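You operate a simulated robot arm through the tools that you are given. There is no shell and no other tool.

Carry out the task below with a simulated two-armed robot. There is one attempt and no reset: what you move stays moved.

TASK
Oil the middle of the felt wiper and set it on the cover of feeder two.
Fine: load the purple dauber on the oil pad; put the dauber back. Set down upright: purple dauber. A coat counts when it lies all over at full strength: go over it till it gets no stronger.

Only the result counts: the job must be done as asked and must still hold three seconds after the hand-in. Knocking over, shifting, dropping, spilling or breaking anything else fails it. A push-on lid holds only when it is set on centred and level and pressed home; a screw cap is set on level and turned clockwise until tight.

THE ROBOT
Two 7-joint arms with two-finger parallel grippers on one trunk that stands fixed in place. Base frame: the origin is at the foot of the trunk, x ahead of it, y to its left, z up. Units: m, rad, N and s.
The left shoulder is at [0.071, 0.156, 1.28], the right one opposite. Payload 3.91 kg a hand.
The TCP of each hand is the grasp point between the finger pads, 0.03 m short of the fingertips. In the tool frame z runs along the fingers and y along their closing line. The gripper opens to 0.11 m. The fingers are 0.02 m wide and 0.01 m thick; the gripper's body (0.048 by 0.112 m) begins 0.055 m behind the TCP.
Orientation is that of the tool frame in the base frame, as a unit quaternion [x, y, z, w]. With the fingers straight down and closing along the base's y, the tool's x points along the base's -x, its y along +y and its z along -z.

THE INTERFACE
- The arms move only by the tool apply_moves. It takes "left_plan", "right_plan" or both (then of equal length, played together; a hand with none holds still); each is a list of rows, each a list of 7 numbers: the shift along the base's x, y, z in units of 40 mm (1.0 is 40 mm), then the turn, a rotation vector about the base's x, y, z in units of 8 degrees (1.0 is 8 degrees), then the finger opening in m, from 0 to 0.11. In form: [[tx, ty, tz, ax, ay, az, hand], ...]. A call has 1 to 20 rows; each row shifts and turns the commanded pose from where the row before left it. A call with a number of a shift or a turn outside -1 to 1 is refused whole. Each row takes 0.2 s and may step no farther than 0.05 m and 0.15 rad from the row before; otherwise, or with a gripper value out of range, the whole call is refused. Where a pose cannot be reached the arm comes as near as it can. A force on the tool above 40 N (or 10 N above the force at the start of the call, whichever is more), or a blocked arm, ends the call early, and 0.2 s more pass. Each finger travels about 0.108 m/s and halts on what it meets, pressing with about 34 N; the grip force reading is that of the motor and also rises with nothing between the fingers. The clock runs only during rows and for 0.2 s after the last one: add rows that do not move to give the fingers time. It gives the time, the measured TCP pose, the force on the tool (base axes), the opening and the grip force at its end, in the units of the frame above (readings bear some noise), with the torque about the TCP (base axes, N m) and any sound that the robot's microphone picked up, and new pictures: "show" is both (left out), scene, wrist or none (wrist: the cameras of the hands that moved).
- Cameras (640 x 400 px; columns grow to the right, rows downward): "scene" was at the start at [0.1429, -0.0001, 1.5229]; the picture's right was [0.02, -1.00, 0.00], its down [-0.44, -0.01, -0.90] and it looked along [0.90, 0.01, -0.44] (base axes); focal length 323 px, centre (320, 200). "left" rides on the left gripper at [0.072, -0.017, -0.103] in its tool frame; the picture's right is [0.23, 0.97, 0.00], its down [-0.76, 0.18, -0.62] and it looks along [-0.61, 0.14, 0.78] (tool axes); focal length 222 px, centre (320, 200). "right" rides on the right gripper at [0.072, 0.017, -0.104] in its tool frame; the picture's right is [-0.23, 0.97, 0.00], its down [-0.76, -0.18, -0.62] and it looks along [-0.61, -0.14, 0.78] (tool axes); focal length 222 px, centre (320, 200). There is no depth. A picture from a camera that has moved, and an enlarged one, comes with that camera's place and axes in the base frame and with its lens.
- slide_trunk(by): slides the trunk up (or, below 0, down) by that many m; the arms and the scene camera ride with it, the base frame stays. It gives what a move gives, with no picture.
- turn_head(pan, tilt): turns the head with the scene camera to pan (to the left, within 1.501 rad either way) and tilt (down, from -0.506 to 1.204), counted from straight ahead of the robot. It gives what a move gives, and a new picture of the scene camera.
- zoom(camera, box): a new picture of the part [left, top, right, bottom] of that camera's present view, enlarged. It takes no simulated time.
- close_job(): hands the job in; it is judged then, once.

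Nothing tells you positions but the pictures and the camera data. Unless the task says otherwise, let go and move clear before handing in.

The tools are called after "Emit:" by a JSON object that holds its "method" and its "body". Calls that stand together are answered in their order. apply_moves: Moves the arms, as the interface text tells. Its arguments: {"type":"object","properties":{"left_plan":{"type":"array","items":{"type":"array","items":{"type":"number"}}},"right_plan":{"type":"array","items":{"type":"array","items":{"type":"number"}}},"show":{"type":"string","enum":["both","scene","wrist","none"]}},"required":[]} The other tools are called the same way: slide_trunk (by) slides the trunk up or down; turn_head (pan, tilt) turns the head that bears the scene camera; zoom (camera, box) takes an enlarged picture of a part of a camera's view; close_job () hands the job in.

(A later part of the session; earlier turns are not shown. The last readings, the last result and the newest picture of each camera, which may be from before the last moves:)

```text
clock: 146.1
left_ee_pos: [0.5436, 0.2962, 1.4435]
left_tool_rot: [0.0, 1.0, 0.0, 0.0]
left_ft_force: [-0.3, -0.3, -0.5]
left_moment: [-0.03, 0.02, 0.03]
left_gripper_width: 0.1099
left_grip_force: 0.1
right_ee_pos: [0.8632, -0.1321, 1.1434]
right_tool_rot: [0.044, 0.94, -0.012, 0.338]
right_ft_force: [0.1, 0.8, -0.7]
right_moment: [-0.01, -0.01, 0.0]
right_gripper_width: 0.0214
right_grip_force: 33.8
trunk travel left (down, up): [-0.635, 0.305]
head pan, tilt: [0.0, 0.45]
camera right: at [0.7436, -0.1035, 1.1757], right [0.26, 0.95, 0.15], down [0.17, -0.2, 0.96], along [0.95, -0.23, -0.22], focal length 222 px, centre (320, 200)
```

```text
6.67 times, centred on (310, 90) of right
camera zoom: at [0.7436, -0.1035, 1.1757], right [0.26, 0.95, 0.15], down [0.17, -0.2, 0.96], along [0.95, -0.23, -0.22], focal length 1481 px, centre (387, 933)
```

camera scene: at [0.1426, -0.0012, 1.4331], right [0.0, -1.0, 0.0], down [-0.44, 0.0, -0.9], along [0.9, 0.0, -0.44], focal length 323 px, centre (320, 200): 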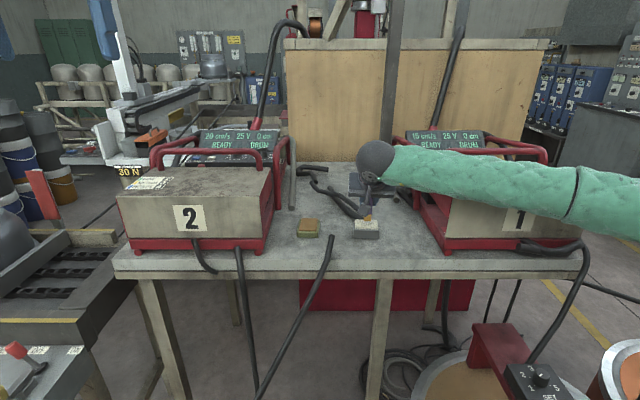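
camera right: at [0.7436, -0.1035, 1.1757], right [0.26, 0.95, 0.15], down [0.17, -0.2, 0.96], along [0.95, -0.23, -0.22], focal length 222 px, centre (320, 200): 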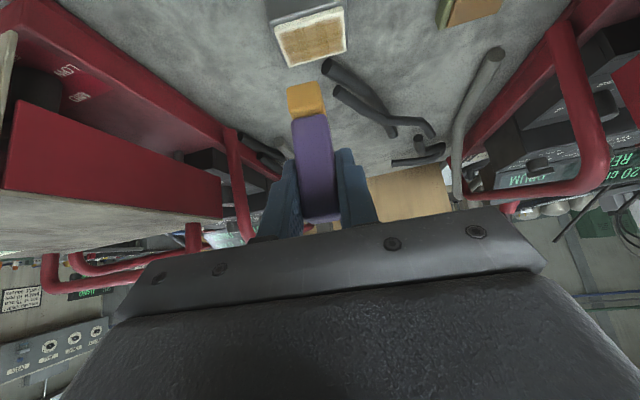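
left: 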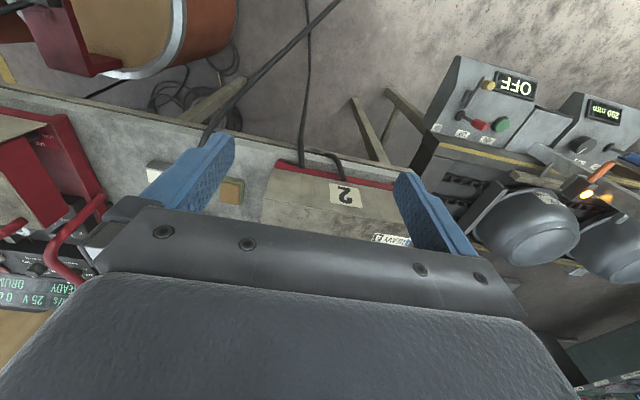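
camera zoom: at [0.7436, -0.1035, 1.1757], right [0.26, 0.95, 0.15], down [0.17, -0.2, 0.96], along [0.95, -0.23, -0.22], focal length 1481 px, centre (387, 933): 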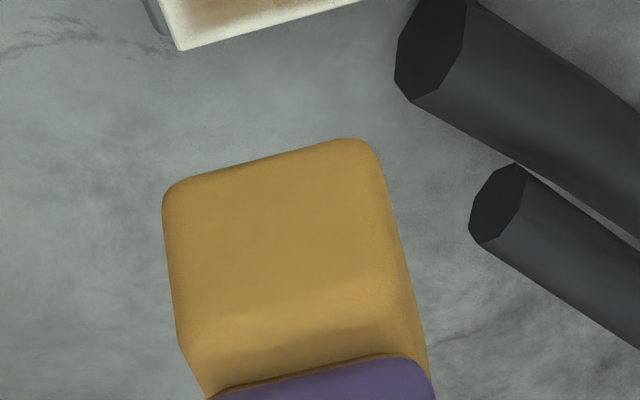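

The tip is still full amber after those strokes, which suggests the felt took little more. To be sure, I'll do another full set of strokes across the short way, column by column, and compare.

Emit:
{"method": "apply_moves", "body": {"right_plan": [[0.76, -0.2, -0.5, 0, 0, 0, 0.005], [0.755, -0.18, -0.8, 0, 0, 0, 0.005], [0, 0, -0.8, 0, 0, 0, 0.005], [0, 0, -0.2, 0, 0, 0, 0.005], [0, 0, -0.09, 0, 0, 0, 0.005], [0, 0, 0, 0, 0, 0, 0.005], [-0.09, 0.0087, 0, 0, 0, 0, 0.005], [-0.09, 0.0087, 0, 0, 0, 0, 0.005], [-0.09, 0.0087, 0, 0, 0, 0, 0.005], [-0.09, 0.0087, 0, 0, 0, 0, 0.005], [-0.09, 0.0087, 0, 0, 0, 0, 0.005], [0.008, 0.083, 0, 0, 0, 0, 0.005], [0.008, 0.083, 0, 0, 0, 0, 0.005], [0.008, 0.083, 0, 0, 0, 0, 0.005], [0.09, -0.0087, 0, 0, 0, 0, 0.005], [0.09, -0.0087, 0, 0, 0, 0, 0.005], [0.09, -0.0087, 0, 0, 0, 0, 0.005], [0.09, -0.0087, 0, 0, 0, 0, 0.005], [0.09, -0.0087, 0, 0, 0, 0, 0.005], [0, 0, 0, 0, 0, 0, 0.005]], "show": "none"}}

```text
clock: 150.3
left_ee_pos: [0.5416, 0.2972, 1.4445]
left_tool_rot: [0.001, 1.0, 0.0, 0.0]
left_ft_force: [-0.3, 0.1, -0.7]
left_moment: [0.0, 0.02, -0.01]
left_gripper_width: 0.1101
left_grip_force: 0.0
right_ee_pos: [0.9255, -0.1378, 1.0475]
right_tool_rot: [0.044, 0.94, -0.012, 0.339]
right_ft_force: [-1.5, 1.2, 3.1]
right_moment: [-0.02, 0.01, -0.05]
right_gripper_width: 0.0213
right_grip_force: 34.0
trunk travel left (down, up): [-0.635, 0.305]
head pan, tilt: [0.0, 0.45]
```

Emit:
{"method": "apply_moves", "body": {"right_plan": [[0.008, 0.083, -0.012, 0, 0, 0, 0.005], [0.008, 0.083, 0, 0, 0, 0, 0.005], [0.008, 0.083, 0, 0, 0, 0, 0.005], [-0.09, 0.0087, 0, 0, 0, 0, 0.005], [-0.09, 0.0087, 0, 0, 0, 0, 0.005], [-0.09, 0.0087, 0, 0, 0, 0, 0.005], [-0.09, 0.0087, 0, 0, 0, 0, 0.005], [-0.09, 0.0087, 0, 0, 0, 0, 0.005], [0.008, 0.083, 0, 0, 0, 0, 0.005], [0.008, 0.083, 0, 0, 0, 0, 0.005], [0.008, 0.083, 0, 0, 0, 0, 0.005], [0.09, -0.0087, 0, 0, 0, 0, 0.005], [0.09, -0.0087, 0, 0, 0, 0, 0.005], [0.09, -0.0087, 0, 0, 0, 0, 0.005], [0.09, -0.0087, 0, 0, 0, 0, 0.005], [0.09, -0.0087, 0, 0, 0, 0, 0.005], [0.008, 0.083, 0, 0, 0, 0, 0.005], [0.008, 0.083, 0, 0, 0, 0, 0.005], [0.006, 0.06, 0, 0, 0, 0, 0.005], [0, 0, 0, 0, 0, 0, 0.005]], "show": "none"}}

```text
clock: 154.5
left_ee_pos: [0.5418, 0.2965, 1.4438]
left_tool_rot: [0.0, 1.0, 0.0, 0.0]
left_ft_force: [-0.5, 0.1, 0.0]
left_moment: [-0.02, -0.05, 0.01]
left_gripper_width: 0.1101
left_grip_force: 0.0
right_ee_pos: [0.9283, -0.1101, 1.0473]
right_tool_rot: [0.046, 0.94, -0.013, 0.339]
right_ft_force: [-0.2, -4.7, 8.3]
right_moment: [-0.35, -0.01, 0.05]
right_gripper_width: 0.0213
right_grip_force: 34.2
trunk travel left (down, up): [-0.635, 0.305]
head pan, tilt: [0.0, 0.45]
```

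Emit:
{"method": "apply_moves", "body": {"right_plan": [[-0.09, 0.0087, 0, 0, 0, 0, 0.005], [-0.09, 0.0087, 0, 0, 0, 0, 0.005], [-0.09, 0.0087, 0, 0, 0, 0, 0.005], [-0.09, 0.0087, 0, 0, 0, 0, 0.005], [-0.09, 0.0087, 0, 0, 0, 0, 0.005], [0, 0, 0.3, 0, 0, 0, 0.005], [-0.3, -0.2, 0.8, 0, 0, 0, 0.005], [-0.4, -0.3, 0.8, 0, 0, 0, 0.005], [-0.5, 0, 0.5, 0, 0, 0, 0.005], [0, 0, 0, 0, 0, 0, 0.005]], "show": "wrist"}}

Emit:
{"method": "zoom", "body": {"camera": "right", "box": [230, 0, 350, 75]}}

Emit:
{"method": "zoom", "body": {"camera": "scene", "box": [353, 216, 379, 232]}}

Emit:
{"method": "zoom", "body": {"camera": "right", "box": [270, 60, 350, 120]}}

```text
clock: 156.7
left_ee_pos: [0.5438, 0.2972, 1.4439]
left_tool_rot: [-0.001, 1.0, 0.0, 0.0]
left_ft_force: [0.7, 1.0, 0.1]
left_moment: [0.0, 0.02, -0.02]
left_gripper_width: 0.1099
left_grip_force: 0.0
right_ee_pos: [0.8613, -0.129, 1.1433]
right_tool_rot: [0.044, 0.94, -0.012, 0.338]
right_ft_force: [0.2, 0.2, -0.2]
right_moment: [0.0, 0.0, 0.01]
right_gripper_width: 0.0213
right_grip_force: 33.9
trunk travel left (down, up): [-0.635, 0.305]
head pan, tilt: [0.0, 0.45]
camera right: at [0.7417, -0.1005, 1.176], right [0.26, 0.95, 0.15], down [0.17, -0.2, 0.96], along [0.95, -0.23, -0.22], focal length 222 px, centre (320, 200)
```

right: 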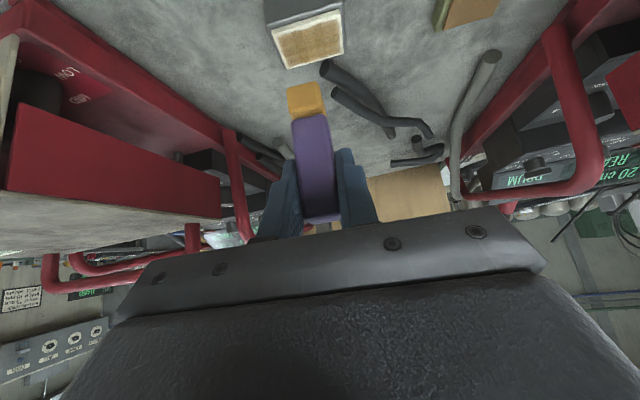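

```text
5.33 times, centred on (290, 38) of right
camera zoom: at [0.7417, -0.1005, 1.176], right [0.26, 0.95, 0.15], down [0.17, -0.2, 0.96], along [0.95, -0.23, -0.22], focal length 1185 px, centre (480, 1067)
```

zoom: 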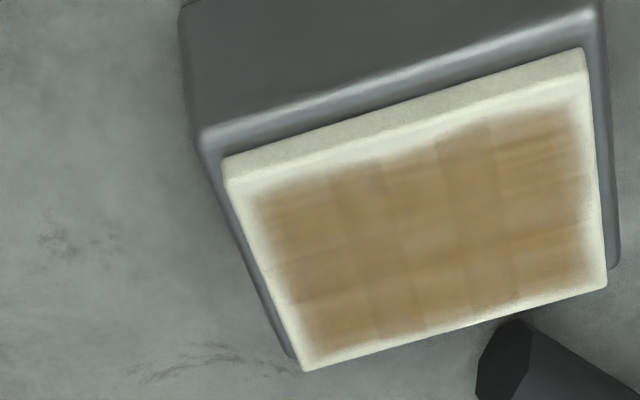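

```text
16.00 times, centred on (366, 224) of scene
camera zoom: at [0.1435, -0.0015, 1.433], right [0.0, -1.0, 0.0], down [-0.44, 0.0, -0.9], along [0.9, 0.0, -0.44], focal length 5174 px, centre (-416, -184)
```

zoom: 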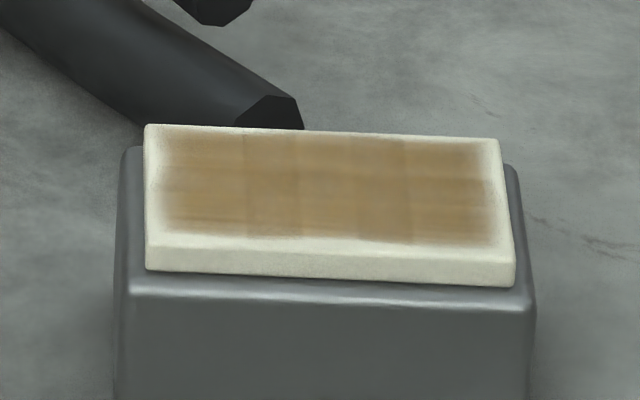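

```text
6.67 times, centred on (310, 90) of right
camera zoom: at [0.7417, -0.1005, 1.176], right [0.26, 0.95, 0.15], down [0.17, -0.2, 0.96], along [0.95, -0.23, -0.22], focal length 1481 px, centre (387, 933)
```

zoom: 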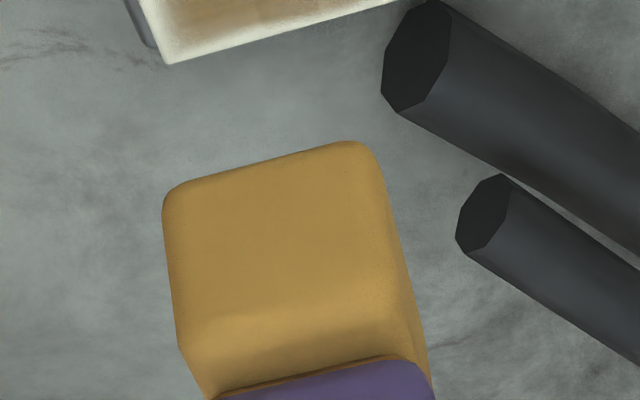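

The coat looks the same as in the previous look, so it seems saturated. For certainty I'll make one more pair of long passes with slightly firmer pressure and compare again.

Emit:
{"method": "apply_moves", "body": {"right_plan": [[0.6, -0.22, -0.5, 0, 0, 0, 0.005], [0.59, -0.2, -0.8, 0, 0, 0, 0.005], [0, 0, -0.8, 0, 0, 0, 0.005], [0, 0, -0.2, 0, 0, 0, 0.005], [0, 0, -0.11, 0, 0, 0, 0.005], [0.0072, 0.0746, 0, 0, 0, 0, 0.005], [0.0072, 0.0746, 0, 0, 0, 0, 0.005], [0.0072, 0.0746, 0, 0, 0, 0, 0.005], [0.0072, 0.0746, 0, 0, 0, 0, 0.005], [0.0072, 0.0746, 0, 0, 0, 0, 0.005], [0.0072, 0.0746, 0, 0, 0, 0, 0.005], [0.0072, 0.0746, 0, 0, 0, 0, 0.005], [0.0072, 0.0746, 0, 0, 0, 0, 0.005], [0.0072, 0.0746, 0, 0, 0, 0, 0.005], [0.0072, 0.0746, 0, 0, 0, 0, 0.005], [0.0072, 0.0746, 0, 0, 0, 0, 0.005], [0.0072, 0.0746, 0, 0, 0, 0, 0.005], [0.0072, 0.0746, 0, 0, 0, 0, 0.005], [0, 0, 0, 0, 0, 0, 0.005]], "show": "none"}}

```text
clock: 160.7
left_ee_pos: [0.5427, 0.2965, 1.4445]
left_tool_rot: [0.0, 1.0, 0.0, 0.0]
left_ft_force: [-0.1, -0.2, 0.0]
left_moment: [0.02, 0.04, 0.01]
left_gripper_width: 0.1101
left_grip_force: 0.1
right_ee_pos: [0.9137, -0.1042, 1.0464]
right_tool_rot: [0.044, 0.94, -0.013, 0.339]
right_ft_force: [-0.8, -1.3, 7.2]
right_moment: [-0.22, -0.03, 0.0]
right_gripper_width: 0.0211
right_grip_force: 34.4
trunk travel left (down, up): [-0.635, 0.305]
head pan, tilt: [0.0, 0.45]
```

Emit:
{"method": "apply_moves", "body": {"right_plan": [[0.0741, -0.072, 0, 0, 0, 0, 0.005], [0.0741, -0.0072, 0, 0, 0, 0, 0.005], [0.0741, -0.0072, 0, 0, 0, 0, 0.005], [0.0741, -0.0072, 0, 0, 0, 0, 0.005], [-0.0072, -0.0746, 0, 0, 0, 0, 0.005], [-0.0072, -0.0746, 0, 0, 0, 0, 0.005], [-0.0072, -0.0746, 0, 0, 0, 0, 0.005], [-0.0072, -0.0746, 0, 0, 0, 0, 0.005], [-0.0072, -0.0746, 0, 0, 0, 0, 0.005], [-0.0072, -0.0746, 0, 0, 0, 0, 0.005], [-0.0072, -0.0746, 0, 0, 0, 0, 0.005], [-0.0072, -0.0746, 0, 0, 0, 0, 0.005], [-0.0072, -0.0746, 0, 0, 0, 0, 0.005], [-0.0072, -0.0746, 0, 0, 0, 0, 0.005], [-0.0072, -0.0746, 0, 0, 0, 0, 0.005], [-0.0072, -0.0746, 0, 0, 0, 0, 0.005], [0, 0, 0, 0, 0, 0, 0.005]], "show": "none"}}

```text
clock: 164.3
left_ee_pos: [0.5423, 0.2965, 1.4435]
left_tool_rot: [0.0, 1.0, 0.0, 0.0]
left_ft_force: [0.3, 0.3, -0.3]
left_moment: [-0.01, 0.01, 0.02]
left_gripper_width: 0.11
left_grip_force: 0.1
right_ee_pos: [0.9226, -0.1455, 1.048]
right_tool_rot: [0.044, 0.94, -0.012, 0.339]
right_ft_force: [-0.1, 2.3, 4.6]
right_moment: [0.07, 0.03, 0.01]
right_gripper_width: 0.0212
right_grip_force: 33.3
trunk travel left (down, up): [-0.635, 0.305]
head pan, tilt: [0.0, 0.45]
```

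Now lift off and compare the coat with the last pictures.

Emit:
{"method": "apply_moves", "body": {"right_plan": [[0, 0, 0.3, 0, 0, 0, 0.005], [-0.4, 0.2, 0.8, 0, 0, 0, 0.005], [-0.6, 0.2, 0.8, 0, 0, 0, 0.005], [-0.5, 0, 0.5, 0, 0, 0, 0.005], [0, 0, 0, 0, 0, 0, 0.005]], "show": "wrist"}}

Emit:
{"method": "zoom", "body": {"camera": "right", "box": [230, 0, 350, 75]}}

Emit:
{"method": "zoom", "body": {"camera": "scene", "box": [353, 216, 379, 232]}}

Emit:
{"method": "zoom", "body": {"camera": "right", "box": [270, 60, 350, 120]}}

```text
clock: 165.5
left_ee_pos: [0.5437, 0.2979, 1.4437]
left_tool_rot: [0.001, 1.0, 0.0, 0.0]
left_ft_force: [0.3, -0.2, 1.0]
left_moment: [0.01, 0.01, 0.0]
left_gripper_width: 0.1099
left_grip_force: 0.1
right_ee_pos: [0.8615, -0.1287, 1.1413]
right_tool_rot: [0.045, 0.94, -0.012, 0.338]
right_ft_force: [0.2, 0.7, -0.9]
right_moment: [-0.05, 0.0, 0.01]
right_gripper_width: 0.0212
right_grip_force: 33.8
trunk travel left (down, up): [-0.635, 0.305]
head pan, tilt: [0.0, 0.45]
camera right: at [0.7423, -0.1019, 1.1746], right [0.26, 0.95, 0.15], down [0.17, -0.2, 0.96], along [0.95, -0.23, -0.22], focal length 222 px, centre (320, 200)
```

right: 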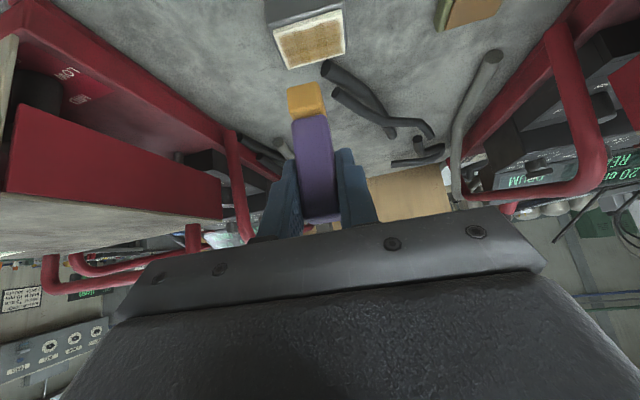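

```text
5.33 times, centred on (290, 38) of right
camera zoom: at [0.7423, -0.1019, 1.1746], right [0.26, 0.95, 0.15], down [0.17, -0.2, 0.96], along [0.95, -0.23, -0.22], focal length 1185 px, centre (480, 1067)
```

zoom: 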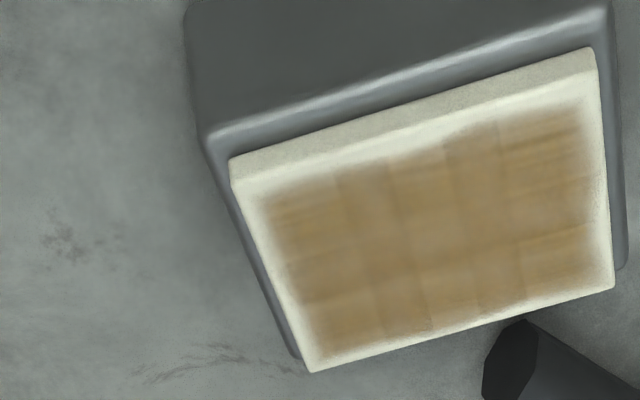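

```text
16.00 times, centred on (366, 224) of scene
camera zoom: at [0.1436, -0.0011, 1.433], right [0.0, -1.0, 0.0], down [-0.44, 0.0, -0.9], along [0.9, 0.0, -0.44], focal length 5174 px, centre (-416, -184)
```

zoom: 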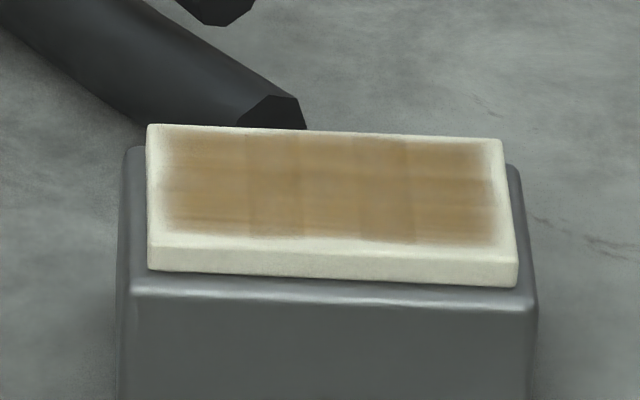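

```text
6.67 times, centred on (310, 90) of right
camera zoom: at [0.7423, -0.1019, 1.1746], right [0.26, 0.95, 0.15], down [0.17, -0.2, 0.96], along [0.95, -0.23, -0.22], focal length 1481 px, centre (387, 933)
```

zoom: 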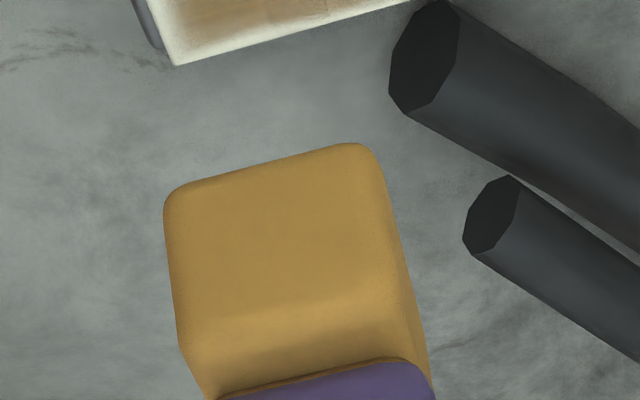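

Nothing changed between the last two rounds, neither coat nor tip, so the coat is at full strength. Now I'll take the dauber back above its original spot, restoring the original yaw.

Emit:
{"method": "apply_moves", "body": {"right_plan": [[0.736, 0.338, -0.07, 0, 0, 0, 0.005], [0.736, 0.338, -0.07, 0, 0, 0.48, 0.005], [0.736, 0.338, -0.07, 0, 0, 0.48, 0.005], [0.736, 0.338, -0.07, 0, 0, 0.485, 0.005], [0.736, 0.338, -0.07, 0, 0, 0, 0.005], [0.736, 0.338, -0.07, 0, 0, 0, 0.005], [0.736, 0.338, -0.07, 0, 0, 0, 0.005], [0, 0, 0, 0, 0, 0, 0.005]], "show": "both"}}

```text
clock: 167.3
left_ee_pos: [0.5427, 0.2967, 1.4446]
left_tool_rot: [0.0, 1.0, 0.0, -0.001]
left_ft_force: [0.0, -0.4, 0.1]
left_moment: [0.01, -0.02, 0.0]
left_gripper_width: 0.1101
left_grip_force: 0.0
right_ee_pos: [1.0686, -0.0353, 1.1229]
right_tool_rot: [-0.051, 0.94, 0.022, 0.337]
right_ft_force: [-0.2, -0.2, -0.7]
right_moment: [-0.01, 0.0, 0.0]
right_gripper_width: 0.0211
right_grip_force: 34.0
trunk travel left (down, up): [-0.635, 0.305]
head pan, tilt: [0.0, 0.45]
camera scene: at [0.1425, -0.0023, 1.4332], right [0.0, -1.0, 0.0], down [-0.44, 0.0, -0.9], along [0.9, 0.0, -0.44], focal length 323 px, centre (320, 200)
camera right: at [0.9455, -0.0322, 1.1558], right [0.07, 0.99, 0.15], down [0.21, -0.16, 0.96], along [0.98, -0.03, -0.22], focal length 222 px, centre (320, 200)
```

scene: 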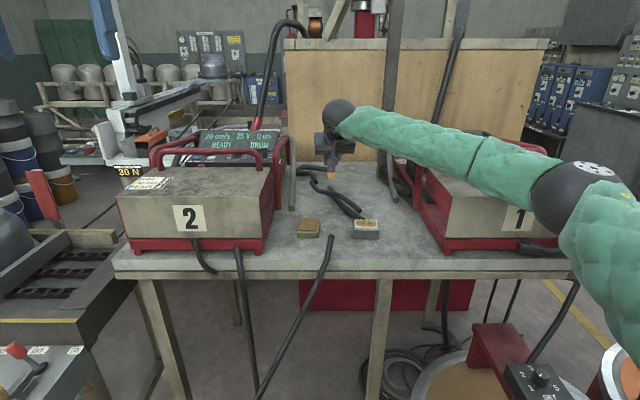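
right: 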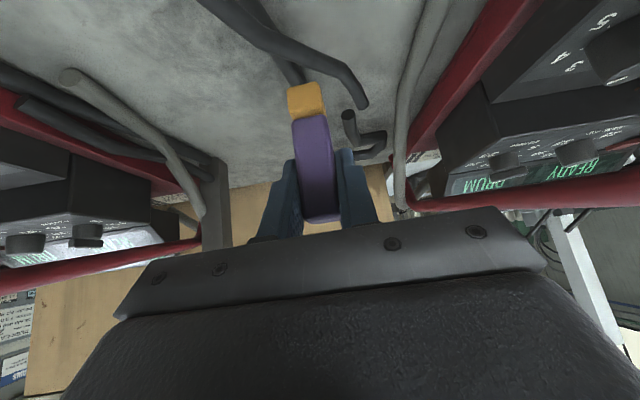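

The pose matches the pick-up orientation. Descending to just above the bench at the original spot.

Emit:
{"method": "apply_moves", "body": {"right_plan": [[-0.02, 0.03, -0.8, 0, 0, 0, 0.005], [0, 0, -0.8, 0, 0, 0, 0.005], [0, 0, -0.7, 0, 0, 0, 0.005], [0, 0, -0.3, 0, 0, 0, 0.005], [0, 0, 0, 0, 0, 0, 0.005]], "show": "none"}}

Emit:
{"method": "zoom", "body": {"camera": "scene", "box": [306, 150, 362, 220]}}

```text
clock: 168.5
left_ee_pos: [0.5435, 0.2967, 1.4446]
left_tool_rot: [0.0, 1.0, 0.0, -0.001]
left_ft_force: [0.0, -0.6, -0.3]
left_moment: [-0.01, -0.01, 0.02]
left_gripper_width: 0.1098
left_grip_force: 0.1
right_ee_pos: [1.0667, -0.0329, 1.0183]
right_tool_rot: [-0.05, 0.94, 0.022, 0.338]
right_ft_force: [0.2, 0.4, -0.6]
right_moment: [-0.01, 0.02, 0.01]
right_gripper_width: 0.0211
right_grip_force: 33.7
trunk travel left (down, up): [-0.635, 0.305]
head pan, tilt: [0.0, 0.45]
```

```text
5.71 times, centred on (334, 185) of scene
camera zoom: at [0.143, -0.0011, 1.4331], right [0.0, -1.0, 0.0], down [-0.44, 0.0, -0.9], along [0.9, 0.0, -0.44], focal length 1848 px, centre (240, 286)
```

zoom: 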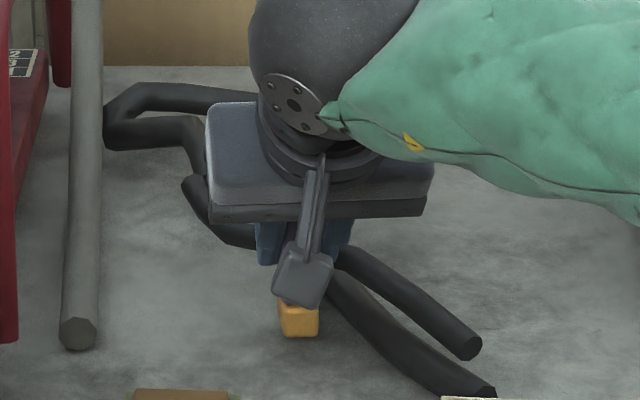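

Emit:
{"method": "apply_moves", "body": {"right_plan": [[0, 0, -0.06, 0, 0, 0, 0.005], [0, 0, -0.03, 0, 0, 0, 0.005], [0, 0, -0.02, 0, 0, 0, 0.005], [0, 0, 0, 0, 0, 0, 0.005]], "show": "none"}}

```text
clock: 169.5
left_ee_pos: [0.5435, 0.2965, 1.4434]
left_tool_rot: [0.0, 1.0, 0.0, 0.0]
left_ft_force: [-1.0, 1.2, -0.3]
left_moment: [-0.01, 0.02, 0.03]
left_gripper_width: 0.1102
left_grip_force: 0.1
right_ee_pos: [1.0675, -0.0326, 1.0141]
right_tool_rot: [-0.05, 0.94, 0.021, 0.338]
right_ft_force: [0.3, -0.2, -0.9]
right_moment: [0.05, 0.01, 0.0]
right_gripper_width: 0.0213
right_grip_force: 34.2
trunk travel left (down, up): [-0.635, 0.305]
head pan, tilt: [0.0, 0.45]
```

Emit:
{"method": "apply_moves", "body": {"right_plan": [[0, 0, -0.02, 0, 0, 0, 0.005], [0, 0, -0.015, 0, 0, 0, 0.005], [0, 0, 0, 0, 0, 0, 0.005]], "show": "none"}}

```text
clock: 170.3
left_ee_pos: [0.5441, 0.2967, 1.4432]
left_tool_rot: [0.0, 1.0, 0.0, 0.0]
left_ft_force: [-0.6, 0.0, -0.2]
left_moment: [0.0, 0.0, -0.02]
left_gripper_width: 0.1103
left_grip_force: 0.0
right_ee_pos: [1.0683, -0.0329, 1.0119]
right_tool_rot: [-0.05, 0.94, 0.021, 0.337]
right_ft_force: [-1.0, -0.3, 0.1]
right_moment: [0.0, -0.03, -0.02]
right_gripper_width: 0.0212
right_grip_force: 33.4
trunk travel left (down, up): [-0.635, 0.305]
head pan, tilt: [0.0, 0.45]
```

Emit:
{"method": "apply_moves", "body": {"right_plan": [[0, 0, -0.015, 0, 0, 0, 0.005], [0, 0, -0.015, 0, 0, 0, 0.005], [0, 0, 0, 0, 0, 0, 0.005]], "show": "none"}}

Emit:
{"method": "zoom", "body": {"camera": "scene", "box": [306, 150, 362, 220]}}

```text
clock: 171.1
left_ee_pos: [0.5427, 0.2965, 1.443]
left_tool_rot: [0.001, 1.0, 0.0, 0.0]
left_ft_force: [0.2, -0.2, 0.6]
left_moment: [0.02, 0.0, 0.01]
left_gripper_width: 0.1101
left_grip_force: 0.0
right_ee_pos: [1.0681, -0.0328, 1.0113]
right_tool_rot: [-0.05, 0.94, 0.021, 0.338]
right_ft_force: [0.4, -0.4, 0.6]
right_moment: [0.01, 0.02, 0.02]
right_gripper_width: 0.0211
right_grip_force: 34.3
trunk travel left (down, up): [-0.635, 0.305]
head pan, tilt: [0.0, 0.45]
```

```text
5.71 times, centred on (334, 185) of scene
camera zoom: at [0.1431, -0.0012, 1.4331], right [0.0, -1.0, 0.0], down [-0.44, 0.0, -0.9], along [0.9, 0.0, -0.44], focal length 1848 px, centre (240, 286)
```

zoom: 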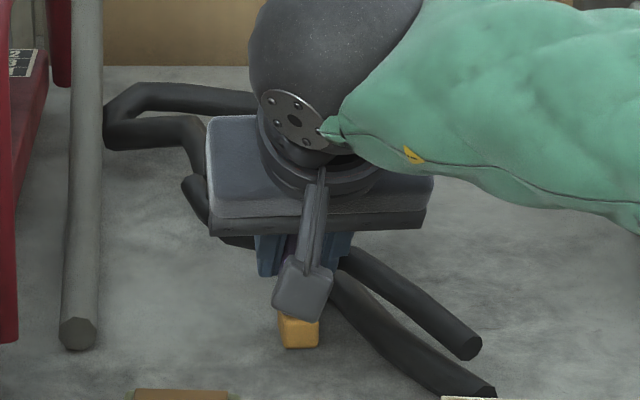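

The tip's bottom is at the same picture row as originally, so it's nearly touching. A few fine steps until I feel the bench.

Emit:
{"method": "apply_moves", "body": {"right_plan": [[0, 0, -0.01, 0, 0, 0, 0.005], [0, 0, -0.01, 0, 0, 0, 0.005], [0, 0, 0, 0, 0, 0, 0.005]], "show": "none"}}

```text
clock: 171.9
left_ee_pos: [0.5427, 0.2979, 1.4436]
left_tool_rot: [0.0, 1.0, 0.001, 0.0]
left_ft_force: [-0.6, -0.4, -0.1]
left_moment: [0.02, -0.02, 0.04]
left_gripper_width: 0.11
left_grip_force: 0.1
right_ee_pos: [1.0694, -0.0333, 1.0109]
right_tool_rot: [-0.05, 0.94, 0.022, 0.338]
right_ft_force: [0.3, 1.3, 2.4]
right_moment: [0.0, -0.03, -0.01]
right_gripper_width: 0.0214
right_grip_force: 34.0
trunk travel left (down, up): [-0.635, 0.305]
head pan, tilt: [0.0, 0.45]
```

Emit:
{"method": "apply_moves", "body": {"right_plan": [[0, 0, -0.01, 0, 0, 0, 0.005], [0, 0, 0, 0, 0, 0, 0.005], [0, 0, 0, 0, 0, 0, 0.005]], "show": "none"}}

```text
clock: 172.7
left_ee_pos: [0.5434, 0.2964, 1.4445]
left_tool_rot: [0.0, 1.0, 0.0, 0.001]
left_ft_force: [0.1, 0.7, 0.1]
left_moment: [-0.01, -0.01, 0.01]
left_gripper_width: 0.11
left_grip_force: 0.0
right_ee_pos: [1.068, -0.0338, 1.0109]
right_tool_rot: [-0.05, 0.94, 0.022, 0.338]
right_ft_force: [2.5, -0.2, 6.3]
right_moment: [-0.09, -0.23, 0.07]
right_gripper_width: 0.0212
right_grip_force: 33.6
trunk travel left (down, up): [-0.635, 0.305]
head pan, tilt: [0.0, 0.45]
```

The dauber stands on the bench (about 6 N). I'll ease off slightly and open the fingers slowly.

Emit:
{"method": "apply_moves", "body": {"right_plan": [[0, 0, 0.01, 0, 0, 0, 0.018], [0, 0, 0, 0, 0, 0, 0.022], [0, 0, 0, 0, 0, 0, 0.025], [0, 0, 0, 0, 0, 0, 0.03], [0, 0, 0, 0, 0, 0, 0.036], [0, 0, 0, 0, 0, 0, 0.044], [0, 0, 0, 0, 0, 0, 0.044]], "show": "wrist"}}

Emit:
{"method": "zoom", "body": {"camera": "right", "box": [240, 40, 400, 200]}}

Emit:
{"method": "zoom", "body": {"camera": "scene", "box": [306, 150, 362, 220]}}

```text
clock: 174.3
left_ee_pos: [0.5433, 0.2974, 1.4431]
left_tool_rot: [0.0, 1.0, 0.0, 0.0]
left_ft_force: [0.4, -0.7, -0.1]
left_moment: [0.02, -0.03, -0.02]
left_gripper_width: 0.11
left_grip_force: 0.0
right_ee_pos: [1.068, -0.0336, 1.0113]
right_tool_rot: [-0.05, 0.94, 0.022, 0.338]
right_ft_force: [-0.4, -0.4, 0.2]
right_moment: [0.01, 0.0, 0.0]
right_gripper_width: 0.0439
right_grip_force: 0.0
trunk travel left (down, up): [-0.635, 0.305]
head pan, tilt: [0.0, 0.45]
camera right: at [0.9446, -0.03, 1.0432], right [0.07, 0.99, 0.15], down [0.21, -0.16, 0.96], along [0.98, -0.03, -0.22], focal length 222 px, centre (320, 200)
```

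right: 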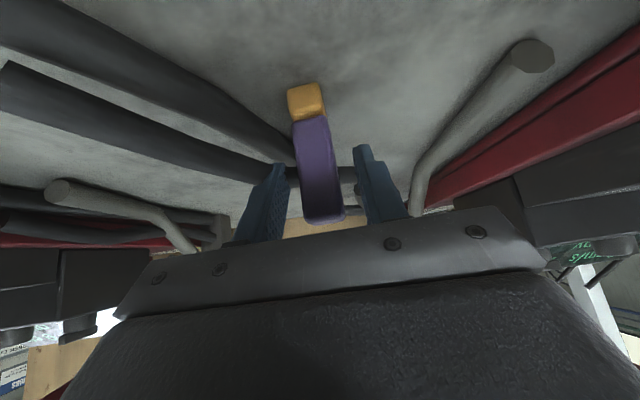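

```text
2.50 times, centred on (320, 120) of right
camera zoom: at [0.9446, -0.03, 1.0432], right [0.07, 0.99, 0.15], down [0.21, -0.16, 0.96], along [0.98, -0.03, -0.22], focal length 555 px, centre (320, 400)
```

zoom: 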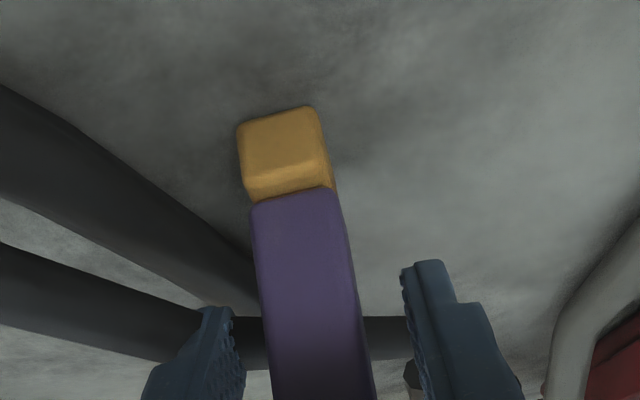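

```text
5.71 times, centred on (334, 185) of scene
camera zoom: at [0.1432, -0.0012, 1.433], right [0.0, -1.0, 0.0], down [-0.44, 0.0, -0.9], along [0.9, 0.0, -0.44], focal length 1848 px, centre (240, 286)
```

zoom: 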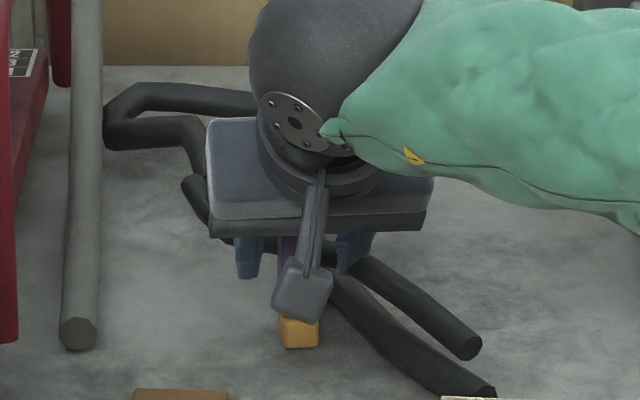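

Released, and the dauber stands upright. I'll withdraw straight back along the tool axis.

Emit:
{"method": "apply_moves", "body": {"right_plan": [[-0.2, -0.022, 0.24, 0, 0, 0, 0.044], [-0.4, -0.045, 0.48, 0, 0, 0, 0.044], [-0.4, -0.045, 0.48, 0, 0, 0, 0.044], [-0.5, -0.05, 0.6, 0, 0, 0, 0.044], [-0.5, 0, 0.6, 0, 0, 0, 0.044], [0, 0, 0, 0, 0, 0, 0.05]], "show": "both"}}

Emit:
{"method": "zoom", "body": {"camera": "scene", "box": [316, 180, 346, 216]}}

```text
clock: 175.7
left_ee_pos: [0.5447, 0.2972, 1.4423]
left_tool_rot: [0.0, 1.0, 0.0, -0.001]
left_ft_force: [0.3, -1.0, -0.5]
left_moment: [0.06, 0.03, -0.01]
left_gripper_width: 0.1102
left_grip_force: 0.0
right_ee_pos: [0.9873, -0.04, 1.1051]
right_tool_rot: [-0.049, 0.94, 0.022, 0.337]
right_ft_force: [0.8, 0.4, 0.3]
right_moment: [0.0, 0.02, 0.0]
right_gripper_width: 0.0499
right_grip_force: 0.1
trunk travel left (down, up): [-0.635, 0.305]
head pan, tilt: [0.0, 0.45]
camera scene: at [0.1438, -0.0011, 1.4329], right [0.0, -1.0, 0.0], down [-0.44, 0.0, -0.9], along [0.9, 0.0, -0.44], focal length 323 px, centre (320, 200)
camera right: at [0.8645, -0.0372, 1.1377], right [0.07, 0.99, 0.15], down [0.21, -0.16, 0.96], along [0.98, -0.03, -0.22], focal length 222 px, centre (320, 200)
```

scene: 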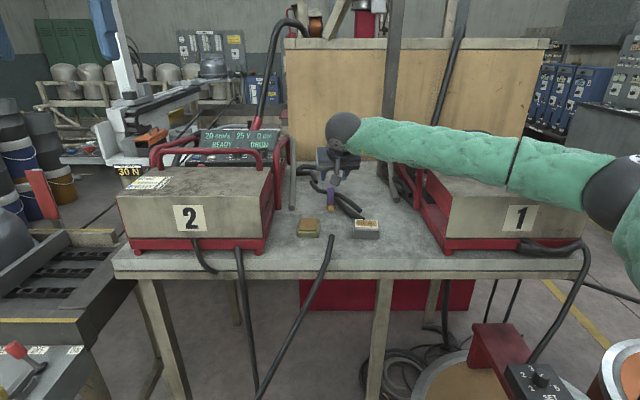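
right: 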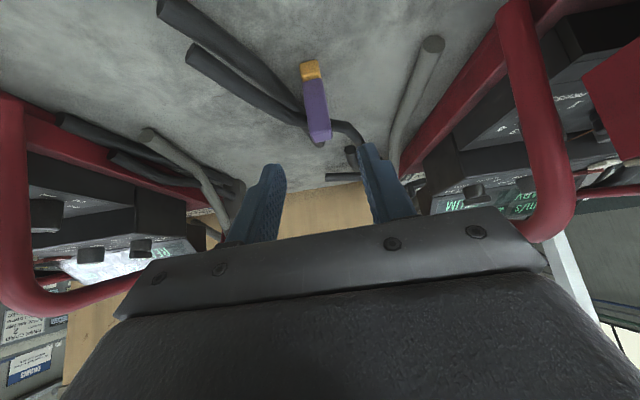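

```text
11.11 times, centred on (331, 198) of scene
camera zoom: at [0.1438, -0.0011, 1.4329], right [0.0, -1.0, 0.0], down [-0.44, 0.0, -0.9], along [0.9, 0.0, -0.44], focal length 3593 px, centre (198, 222)
```

zoom: 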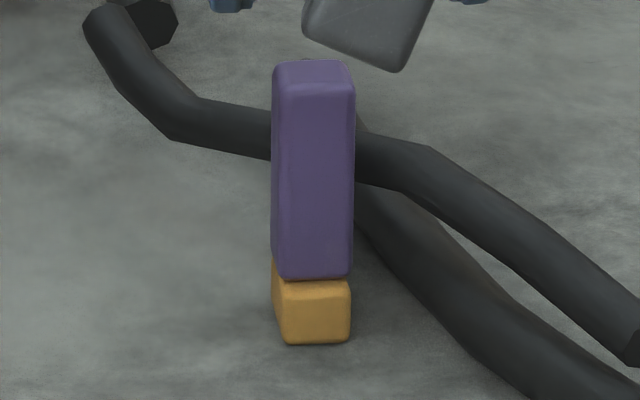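

The dauber is back in place, upright. Next I'll pick up the wiper: move above it with the gripper opened wide, yawed to the wiper and less tilted; the left hand also moves up and away to leave room.

Emit:
{"method": "apply_moves", "body": {"right_plan": [[-0.3, -0.3, 0.1, 0, 0, -0.5, 0.06], [-0.3, -0.4, 0, 0, 0, -0.5, 0.07], [-0.3, -0.4, 0, 0, 0, -0.5, 0.08], [-0.3, -0.4, 0, 0.1, 0.99, 0, 0.09], [-0.3, -0.4, 0, 0.1, 0.99, 0, 0.1], [-0.4, -0.3, 0, 0, 0, 0, 0.1], [0, 0, 0, 0, 0, 0, 0.1]], "left_plan": [[-0.2, 0.5, 0.5, 0, 0, 0, 0.11], [-0.2, 0.5, 0.5, 0, 0, 0, 0.11], [0, 0.5, 0.5, 0, 0, 0, 0.11], [0, 0.5, 0.5, 0, 0, 0, 0.11], [0, 0.5, 0.5, 0, 0, 0, 0.11], [0, 0, 0.5, 0, 0, 0, 0.11], [0, 0, 0, 0, 0, 0, 0.11]], "show": "both"}}

```text
clock: 177.3
left_ee_pos: [0.5275, 0.3977, 1.5625]
left_tool_rot: [-0.001, 1.0, 0.0, -0.001]
left_ft_force: [-0.3, 0.1, 0.4]
left_moment: [-0.05, -0.02, -0.02]
left_gripper_width: 0.1098
left_grip_force: 0.0
right_ee_pos: [0.9118, -0.1273, 1.1105]
right_tool_rot: [0.051, 0.977, -0.007, 0.205]
right_ft_force: [0.8, 1.0, -0.2]
right_moment: [0.01, -0.01, 0.01]
right_gripper_width: 0.1002
right_grip_force: 0.1
trunk travel left (down, up): [-0.635, 0.305]
head pan, tilt: [0.0, 0.45]
camera scene: at [0.1437, 0.0002, 1.433], right [0.0, -1.0, 0.0], down [-0.44, 0.0, -0.9], along [0.9, 0.0, -0.44], focal length 323 px, centre (320, 200)
camera right: at [0.8059, -0.1, 1.1749], right [0.31, 0.95, 0.1], down [0.43, -0.23, 0.88], along [0.85, -0.23, -0.47], focal length 222 px, centre (320, 200)
camera left: at [0.4554, 0.3809, 1.6653], right [-0.23, 0.97, 0.0], down [0.76, 0.18, 0.62], along [0.61, 0.14, -0.78], focal length 222 px, centre (320, 200)
```

scene: 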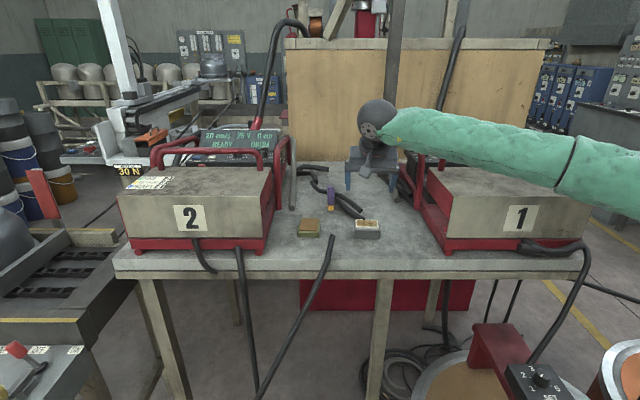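
right: 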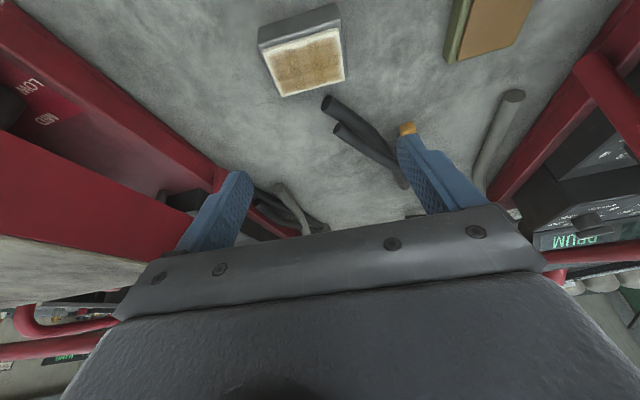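
left: 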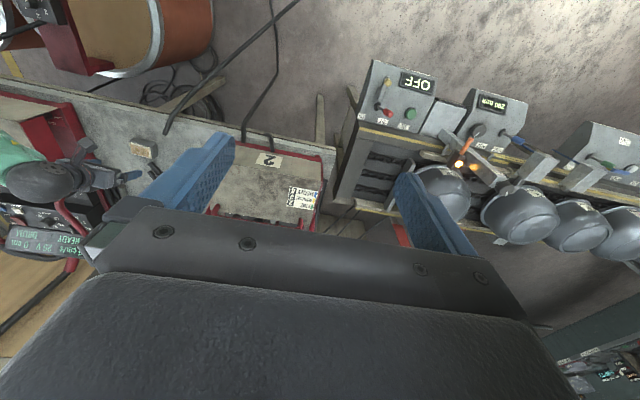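

The gripper is above the wiper, aligned in yaw. I'll descend partway and check the clearance at both ends.

Emit:
{"method": "apply_moves", "body": {"right_plan": [[-0.03, -0.03, -0.7, 0, 0, 0, 0.1], [0, 0, -0.7, 0, 0, 0, 0.1], [0, 0, -0.6, 0, 0, 0, 0.1], [0, 0, 0, 0, 0, 0, 0.1]], "show": "wrist"}}

Emit:
{"method": "zoom", "body": {"camera": "scene", "box": [330, 180, 400, 245]}}

Emit:
{"method": "zoom", "body": {"camera": "right", "box": [160, 0, 480, 220]}}

```text
clock: 178.3
left_ee_pos: [0.5278, 0.3958, 1.563]
left_tool_rot: [0.0, 1.0, 0.0, 0.0]
left_ft_force: [-0.5, 0.3, 0.4]
left_moment: [0.02, -0.05, -0.03]
left_gripper_width: 0.11
left_grip_force: 0.0
right_ee_pos: [0.9106, -0.128, 1.031]
right_tool_rot: [0.051, 0.977, -0.007, 0.205]
right_ft_force: [0.2, -0.1, 0.1]
right_moment: [0.03, 0.01, 0.03]
right_gripper_width: 0.0998
right_grip_force: 0.0
trunk travel left (down, up): [-0.635, 0.305]
head pan, tilt: [0.0, 0.45]
camera right: at [0.8044, -0.1015, 1.0956], right [0.31, 0.95, 0.1], down [0.43, -0.23, 0.88], along [0.85, -0.23, -0.47], focal length 222 px, centre (320, 200)
```

right: 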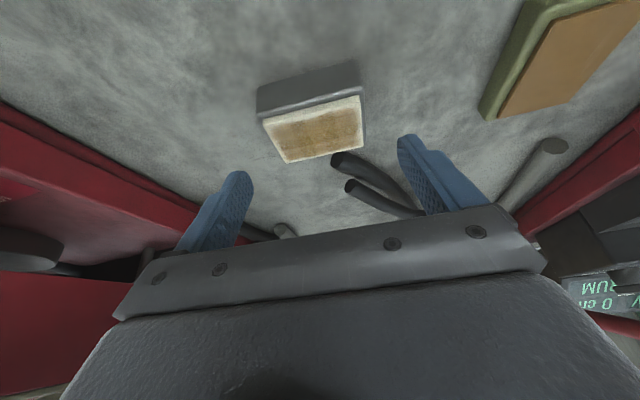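

```text
6.15 times, centred on (365, 212) of scene
camera zoom: at [0.1429, -0.001, 1.4331], right [0.0, -1.0, 0.0], down [-0.44, 0.0, -0.9], along [0.9, 0.0, -0.44], focal length 1990 px, centre (43, 123)
```

zoom: 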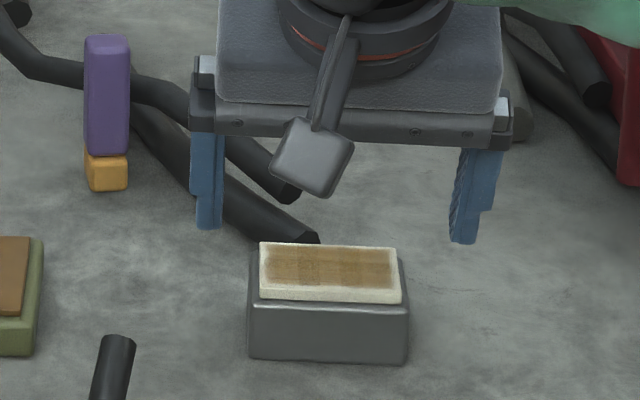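

```text
1.82 times, centred on (320, 110) of right
camera zoom: at [0.8044, -0.1015, 1.0956], right [0.31, 0.95, 0.1], down [0.43, -0.23, 0.88], along [0.85, -0.23, -0.47], focal length 404 px, centre (320, 364)
```

zoom: 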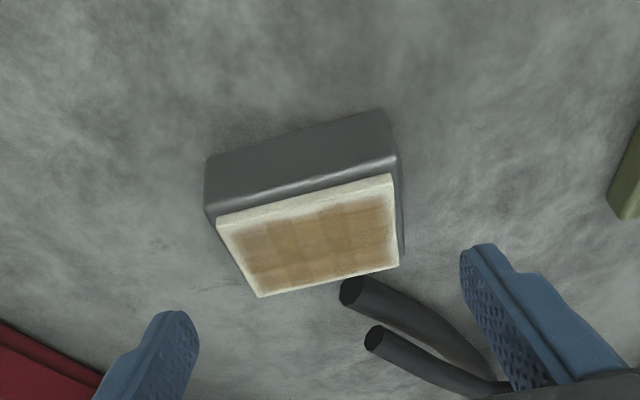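

Clearance is fine on both ends. I'll lower the fingers beside the wiper's base to just above the bench.

Emit:
{"method": "apply_moves", "body": {"right_plan": [[0, -0.03, -0.5, 0, 0, 0, 0.1], [0, 0, -0.4, 0, 0, 0, 0.1], [0, 0, -0.2, 0, 0, 0, 0.1], [0, 0, 0, 0, 0, 0, 0.1]], "show": "wrist"}}

Emit:
{"method": "zoom", "body": {"camera": "scene", "box": [330, 180, 400, 245]}}

```text
clock: 179.3
left_ee_pos: [0.527, 0.3951, 1.5634]
left_tool_rot: [0.0, 1.0, 0.0, 0.0]
left_ft_force: [0.3, -0.1, 0.4]
left_moment: [-0.04, 0.02, 0.02]
left_gripper_width: 0.11
left_grip_force: 0.0
right_ee_pos: [0.9107, -0.1306, 0.986]
right_tool_rot: [0.05, 0.977, -0.008, 0.205]
right_ft_force: [0.6, 0.8, 0.4]
right_moment: [0.01, -0.01, -0.01]
right_gripper_width: 0.1
right_grip_force: 0.0
trunk travel left (down, up): [-0.635, 0.305]
head pan, tilt: [0.0, 0.45]
camera right: at [0.8044, -0.1033, 1.052], right [0.31, 0.95, 0.1], down [0.43, -0.23, 0.88], along [0.85, -0.23, -0.47], focal length 222 px, centre (320, 200)
```

right: 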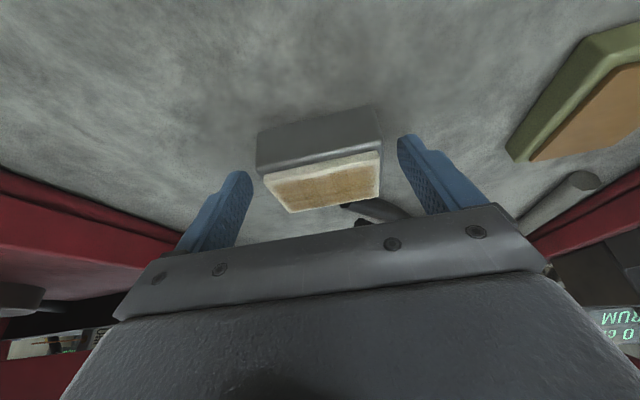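

```text
6.15 times, centred on (365, 212) of scene
camera zoom: at [0.143, -0.0012, 1.4331], right [0.0, -1.0, 0.0], down [-0.44, 0.0, -0.9], along [0.9, 0.0, -0.44], focal length 1990 px, centre (43, 123)
```

zoom: 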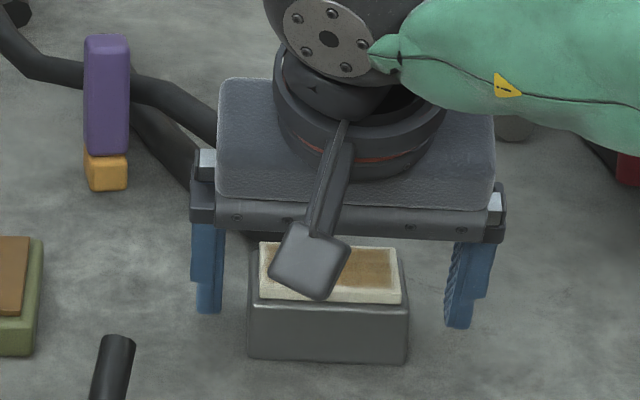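

The fingertips straddle the base. Closing on the wiper's ends now.

Emit:
{"method": "apply_moves", "body": {"right_plan": [[0, 0, 0, 0, 0, 0, 0.09], [0, 0, 0, 0, 0, 0, 0.08], [0, 0, 0, 0, 0, 0, 0.073], [0, 0, 0, 0, 0, 0, 0.066], [0, 0, 0, 0, 0, 0, 0.06], [0, 0, 0, 0, 0, 0, 0.055], [0, 0, 0, 0, 0, 0, 0.055]], "show": "wrist"}}

Emit:
{"method": "zoom", "body": {"camera": "scene", "box": [330, 180, 400, 245]}}

```text
clock: 180.9
left_ee_pos: [0.5264, 0.3947, 1.564]
left_tool_rot: [0.001, 1.0, 0.0, -0.001]
left_ft_force: [0.5, 0.1, 0.4]
left_moment: [-0.01, 0.01, 0.04]
left_gripper_width: 0.1099
left_grip_force: 0.0
right_ee_pos: [0.9095, -0.1304, 0.9881]
right_tool_rot: [0.051, 0.977, -0.008, 0.205]
right_ft_force: [0.2, 0.6, 0.8]
right_moment: [-0.11, 0.01, 0.0]
right_gripper_width: 0.0697
right_grip_force: 34.0
trunk travel left (down, up): [-0.635, 0.305]
head pan, tilt: [0.0, 0.45]
camera right: at [0.8044, -0.1032, 1.0522], right [0.31, 0.95, 0.1], down [0.43, -0.23, 0.88], along [0.85, -0.23, -0.47], focal length 222 px, centre (320, 200)
```

right: 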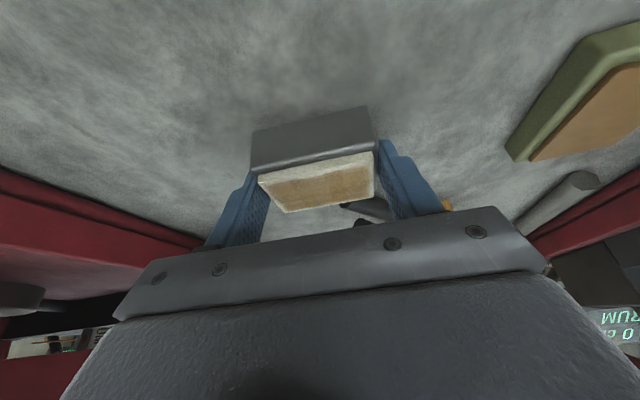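

```text
6.15 times, centred on (365, 212) of scene
camera zoom: at [0.1429, -0.0011, 1.4331], right [0.0, -1.0, 0.0], down [-0.44, 0.0, -0.9], along [0.9, 0.0, -0.44], focal length 1990 px, centre (43, 123)
```

zoom: 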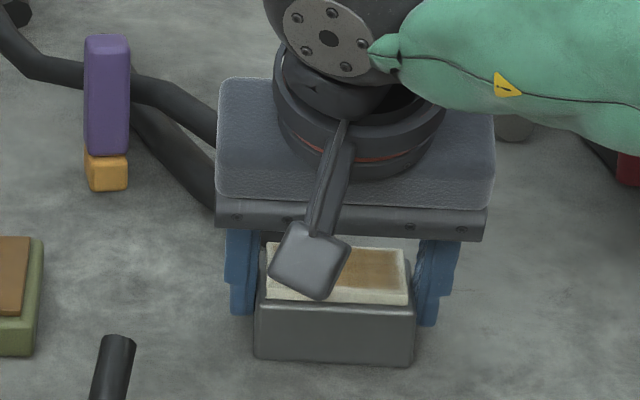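

The wiper is gripped (69.7 mm, 34 N). I'll lift it slowly first and check that it holds level.

Emit:
{"method": "apply_moves", "body": {"right_plan": [[0, 0, 0.2, 0, 0, 0, 0.055], [0, 0, 0.4, 0, 0, 0, 0.055], [0, 0, 0.6, 0, 0, 0, 0.055], [0, 0, 0.6, 0, 0, 0, 0.055], [0, 0, 0, 0, 0, 0, 0.055]], "show": "both"}}

Emit:
{"method": "zoom", "body": {"camera": "scene", "box": [320, 150, 410, 245]}}

```text
clock: 182.1
left_ee_pos: [0.5275, 0.3954, 1.5635]
left_tool_rot: [0.0, 1.0, 0.0, -0.001]
left_ft_force: [0.8, -0.1, 0.9]
left_moment: [0.02, 0.01, 0.02]
left_gripper_width: 0.1096
left_grip_force: 0.0
right_ee_pos: [0.9117, -0.1304, 1.0567]
right_tool_rot: [0.05, 0.977, -0.008, 0.206]
right_ft_force: [0.2, 0.1, -3.4]
right_moment: [-0.01, 0.06, 0.01]
right_gripper_width: 0.0699
right_grip_force: 33.7
trunk travel left (down, up): [-0.635, 0.305]
head pan, tilt: [0.0, 0.45]
camera scene: at [0.1437, -0.0015, 1.433], right [0.0, -1.0, 0.0], down [-0.44, 0.0, -0.9], along [0.9, 0.0, -0.44], focal length 323 px, centre (320, 200)
camera right: at [0.8058, -0.1032, 1.1221], right [0.31, 0.95, 0.1], down [0.43, -0.23, 0.87], along [0.85, -0.23, -0.47], focal length 222 px, centre (320, 200)
```

scene: 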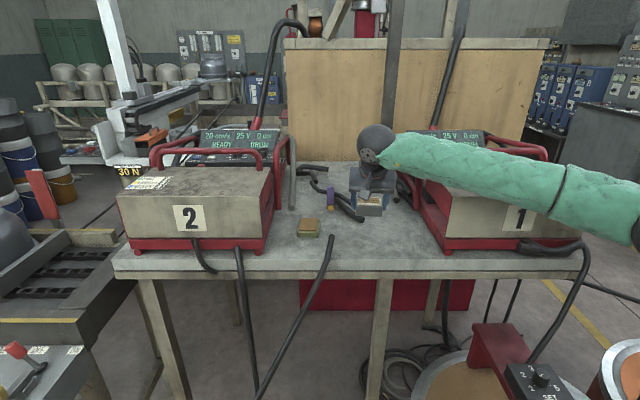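
right: 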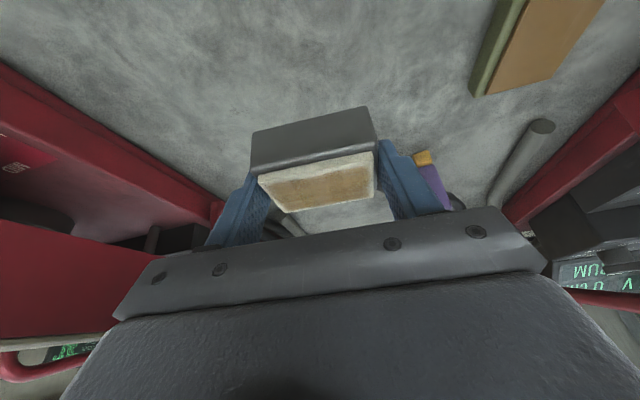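

```text
4.21 times, centred on (365, 198) of scene
camera zoom: at [0.1437, -0.0015, 1.433], right [0.0, -1.0, 0.0], down [-0.44, 0.0, -0.9], along [0.9, 0.0, -0.44], focal length 1362 px, centre (130, 210)
```

zoom: 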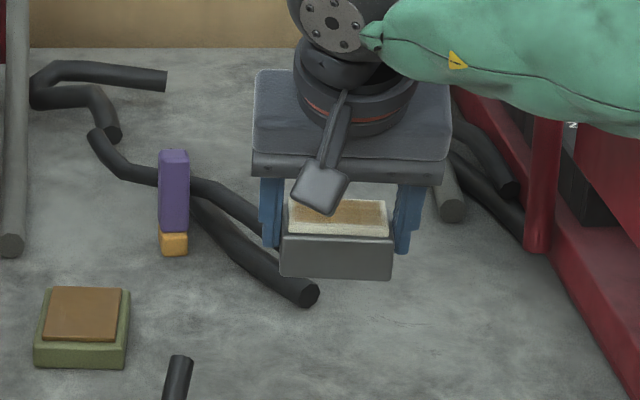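

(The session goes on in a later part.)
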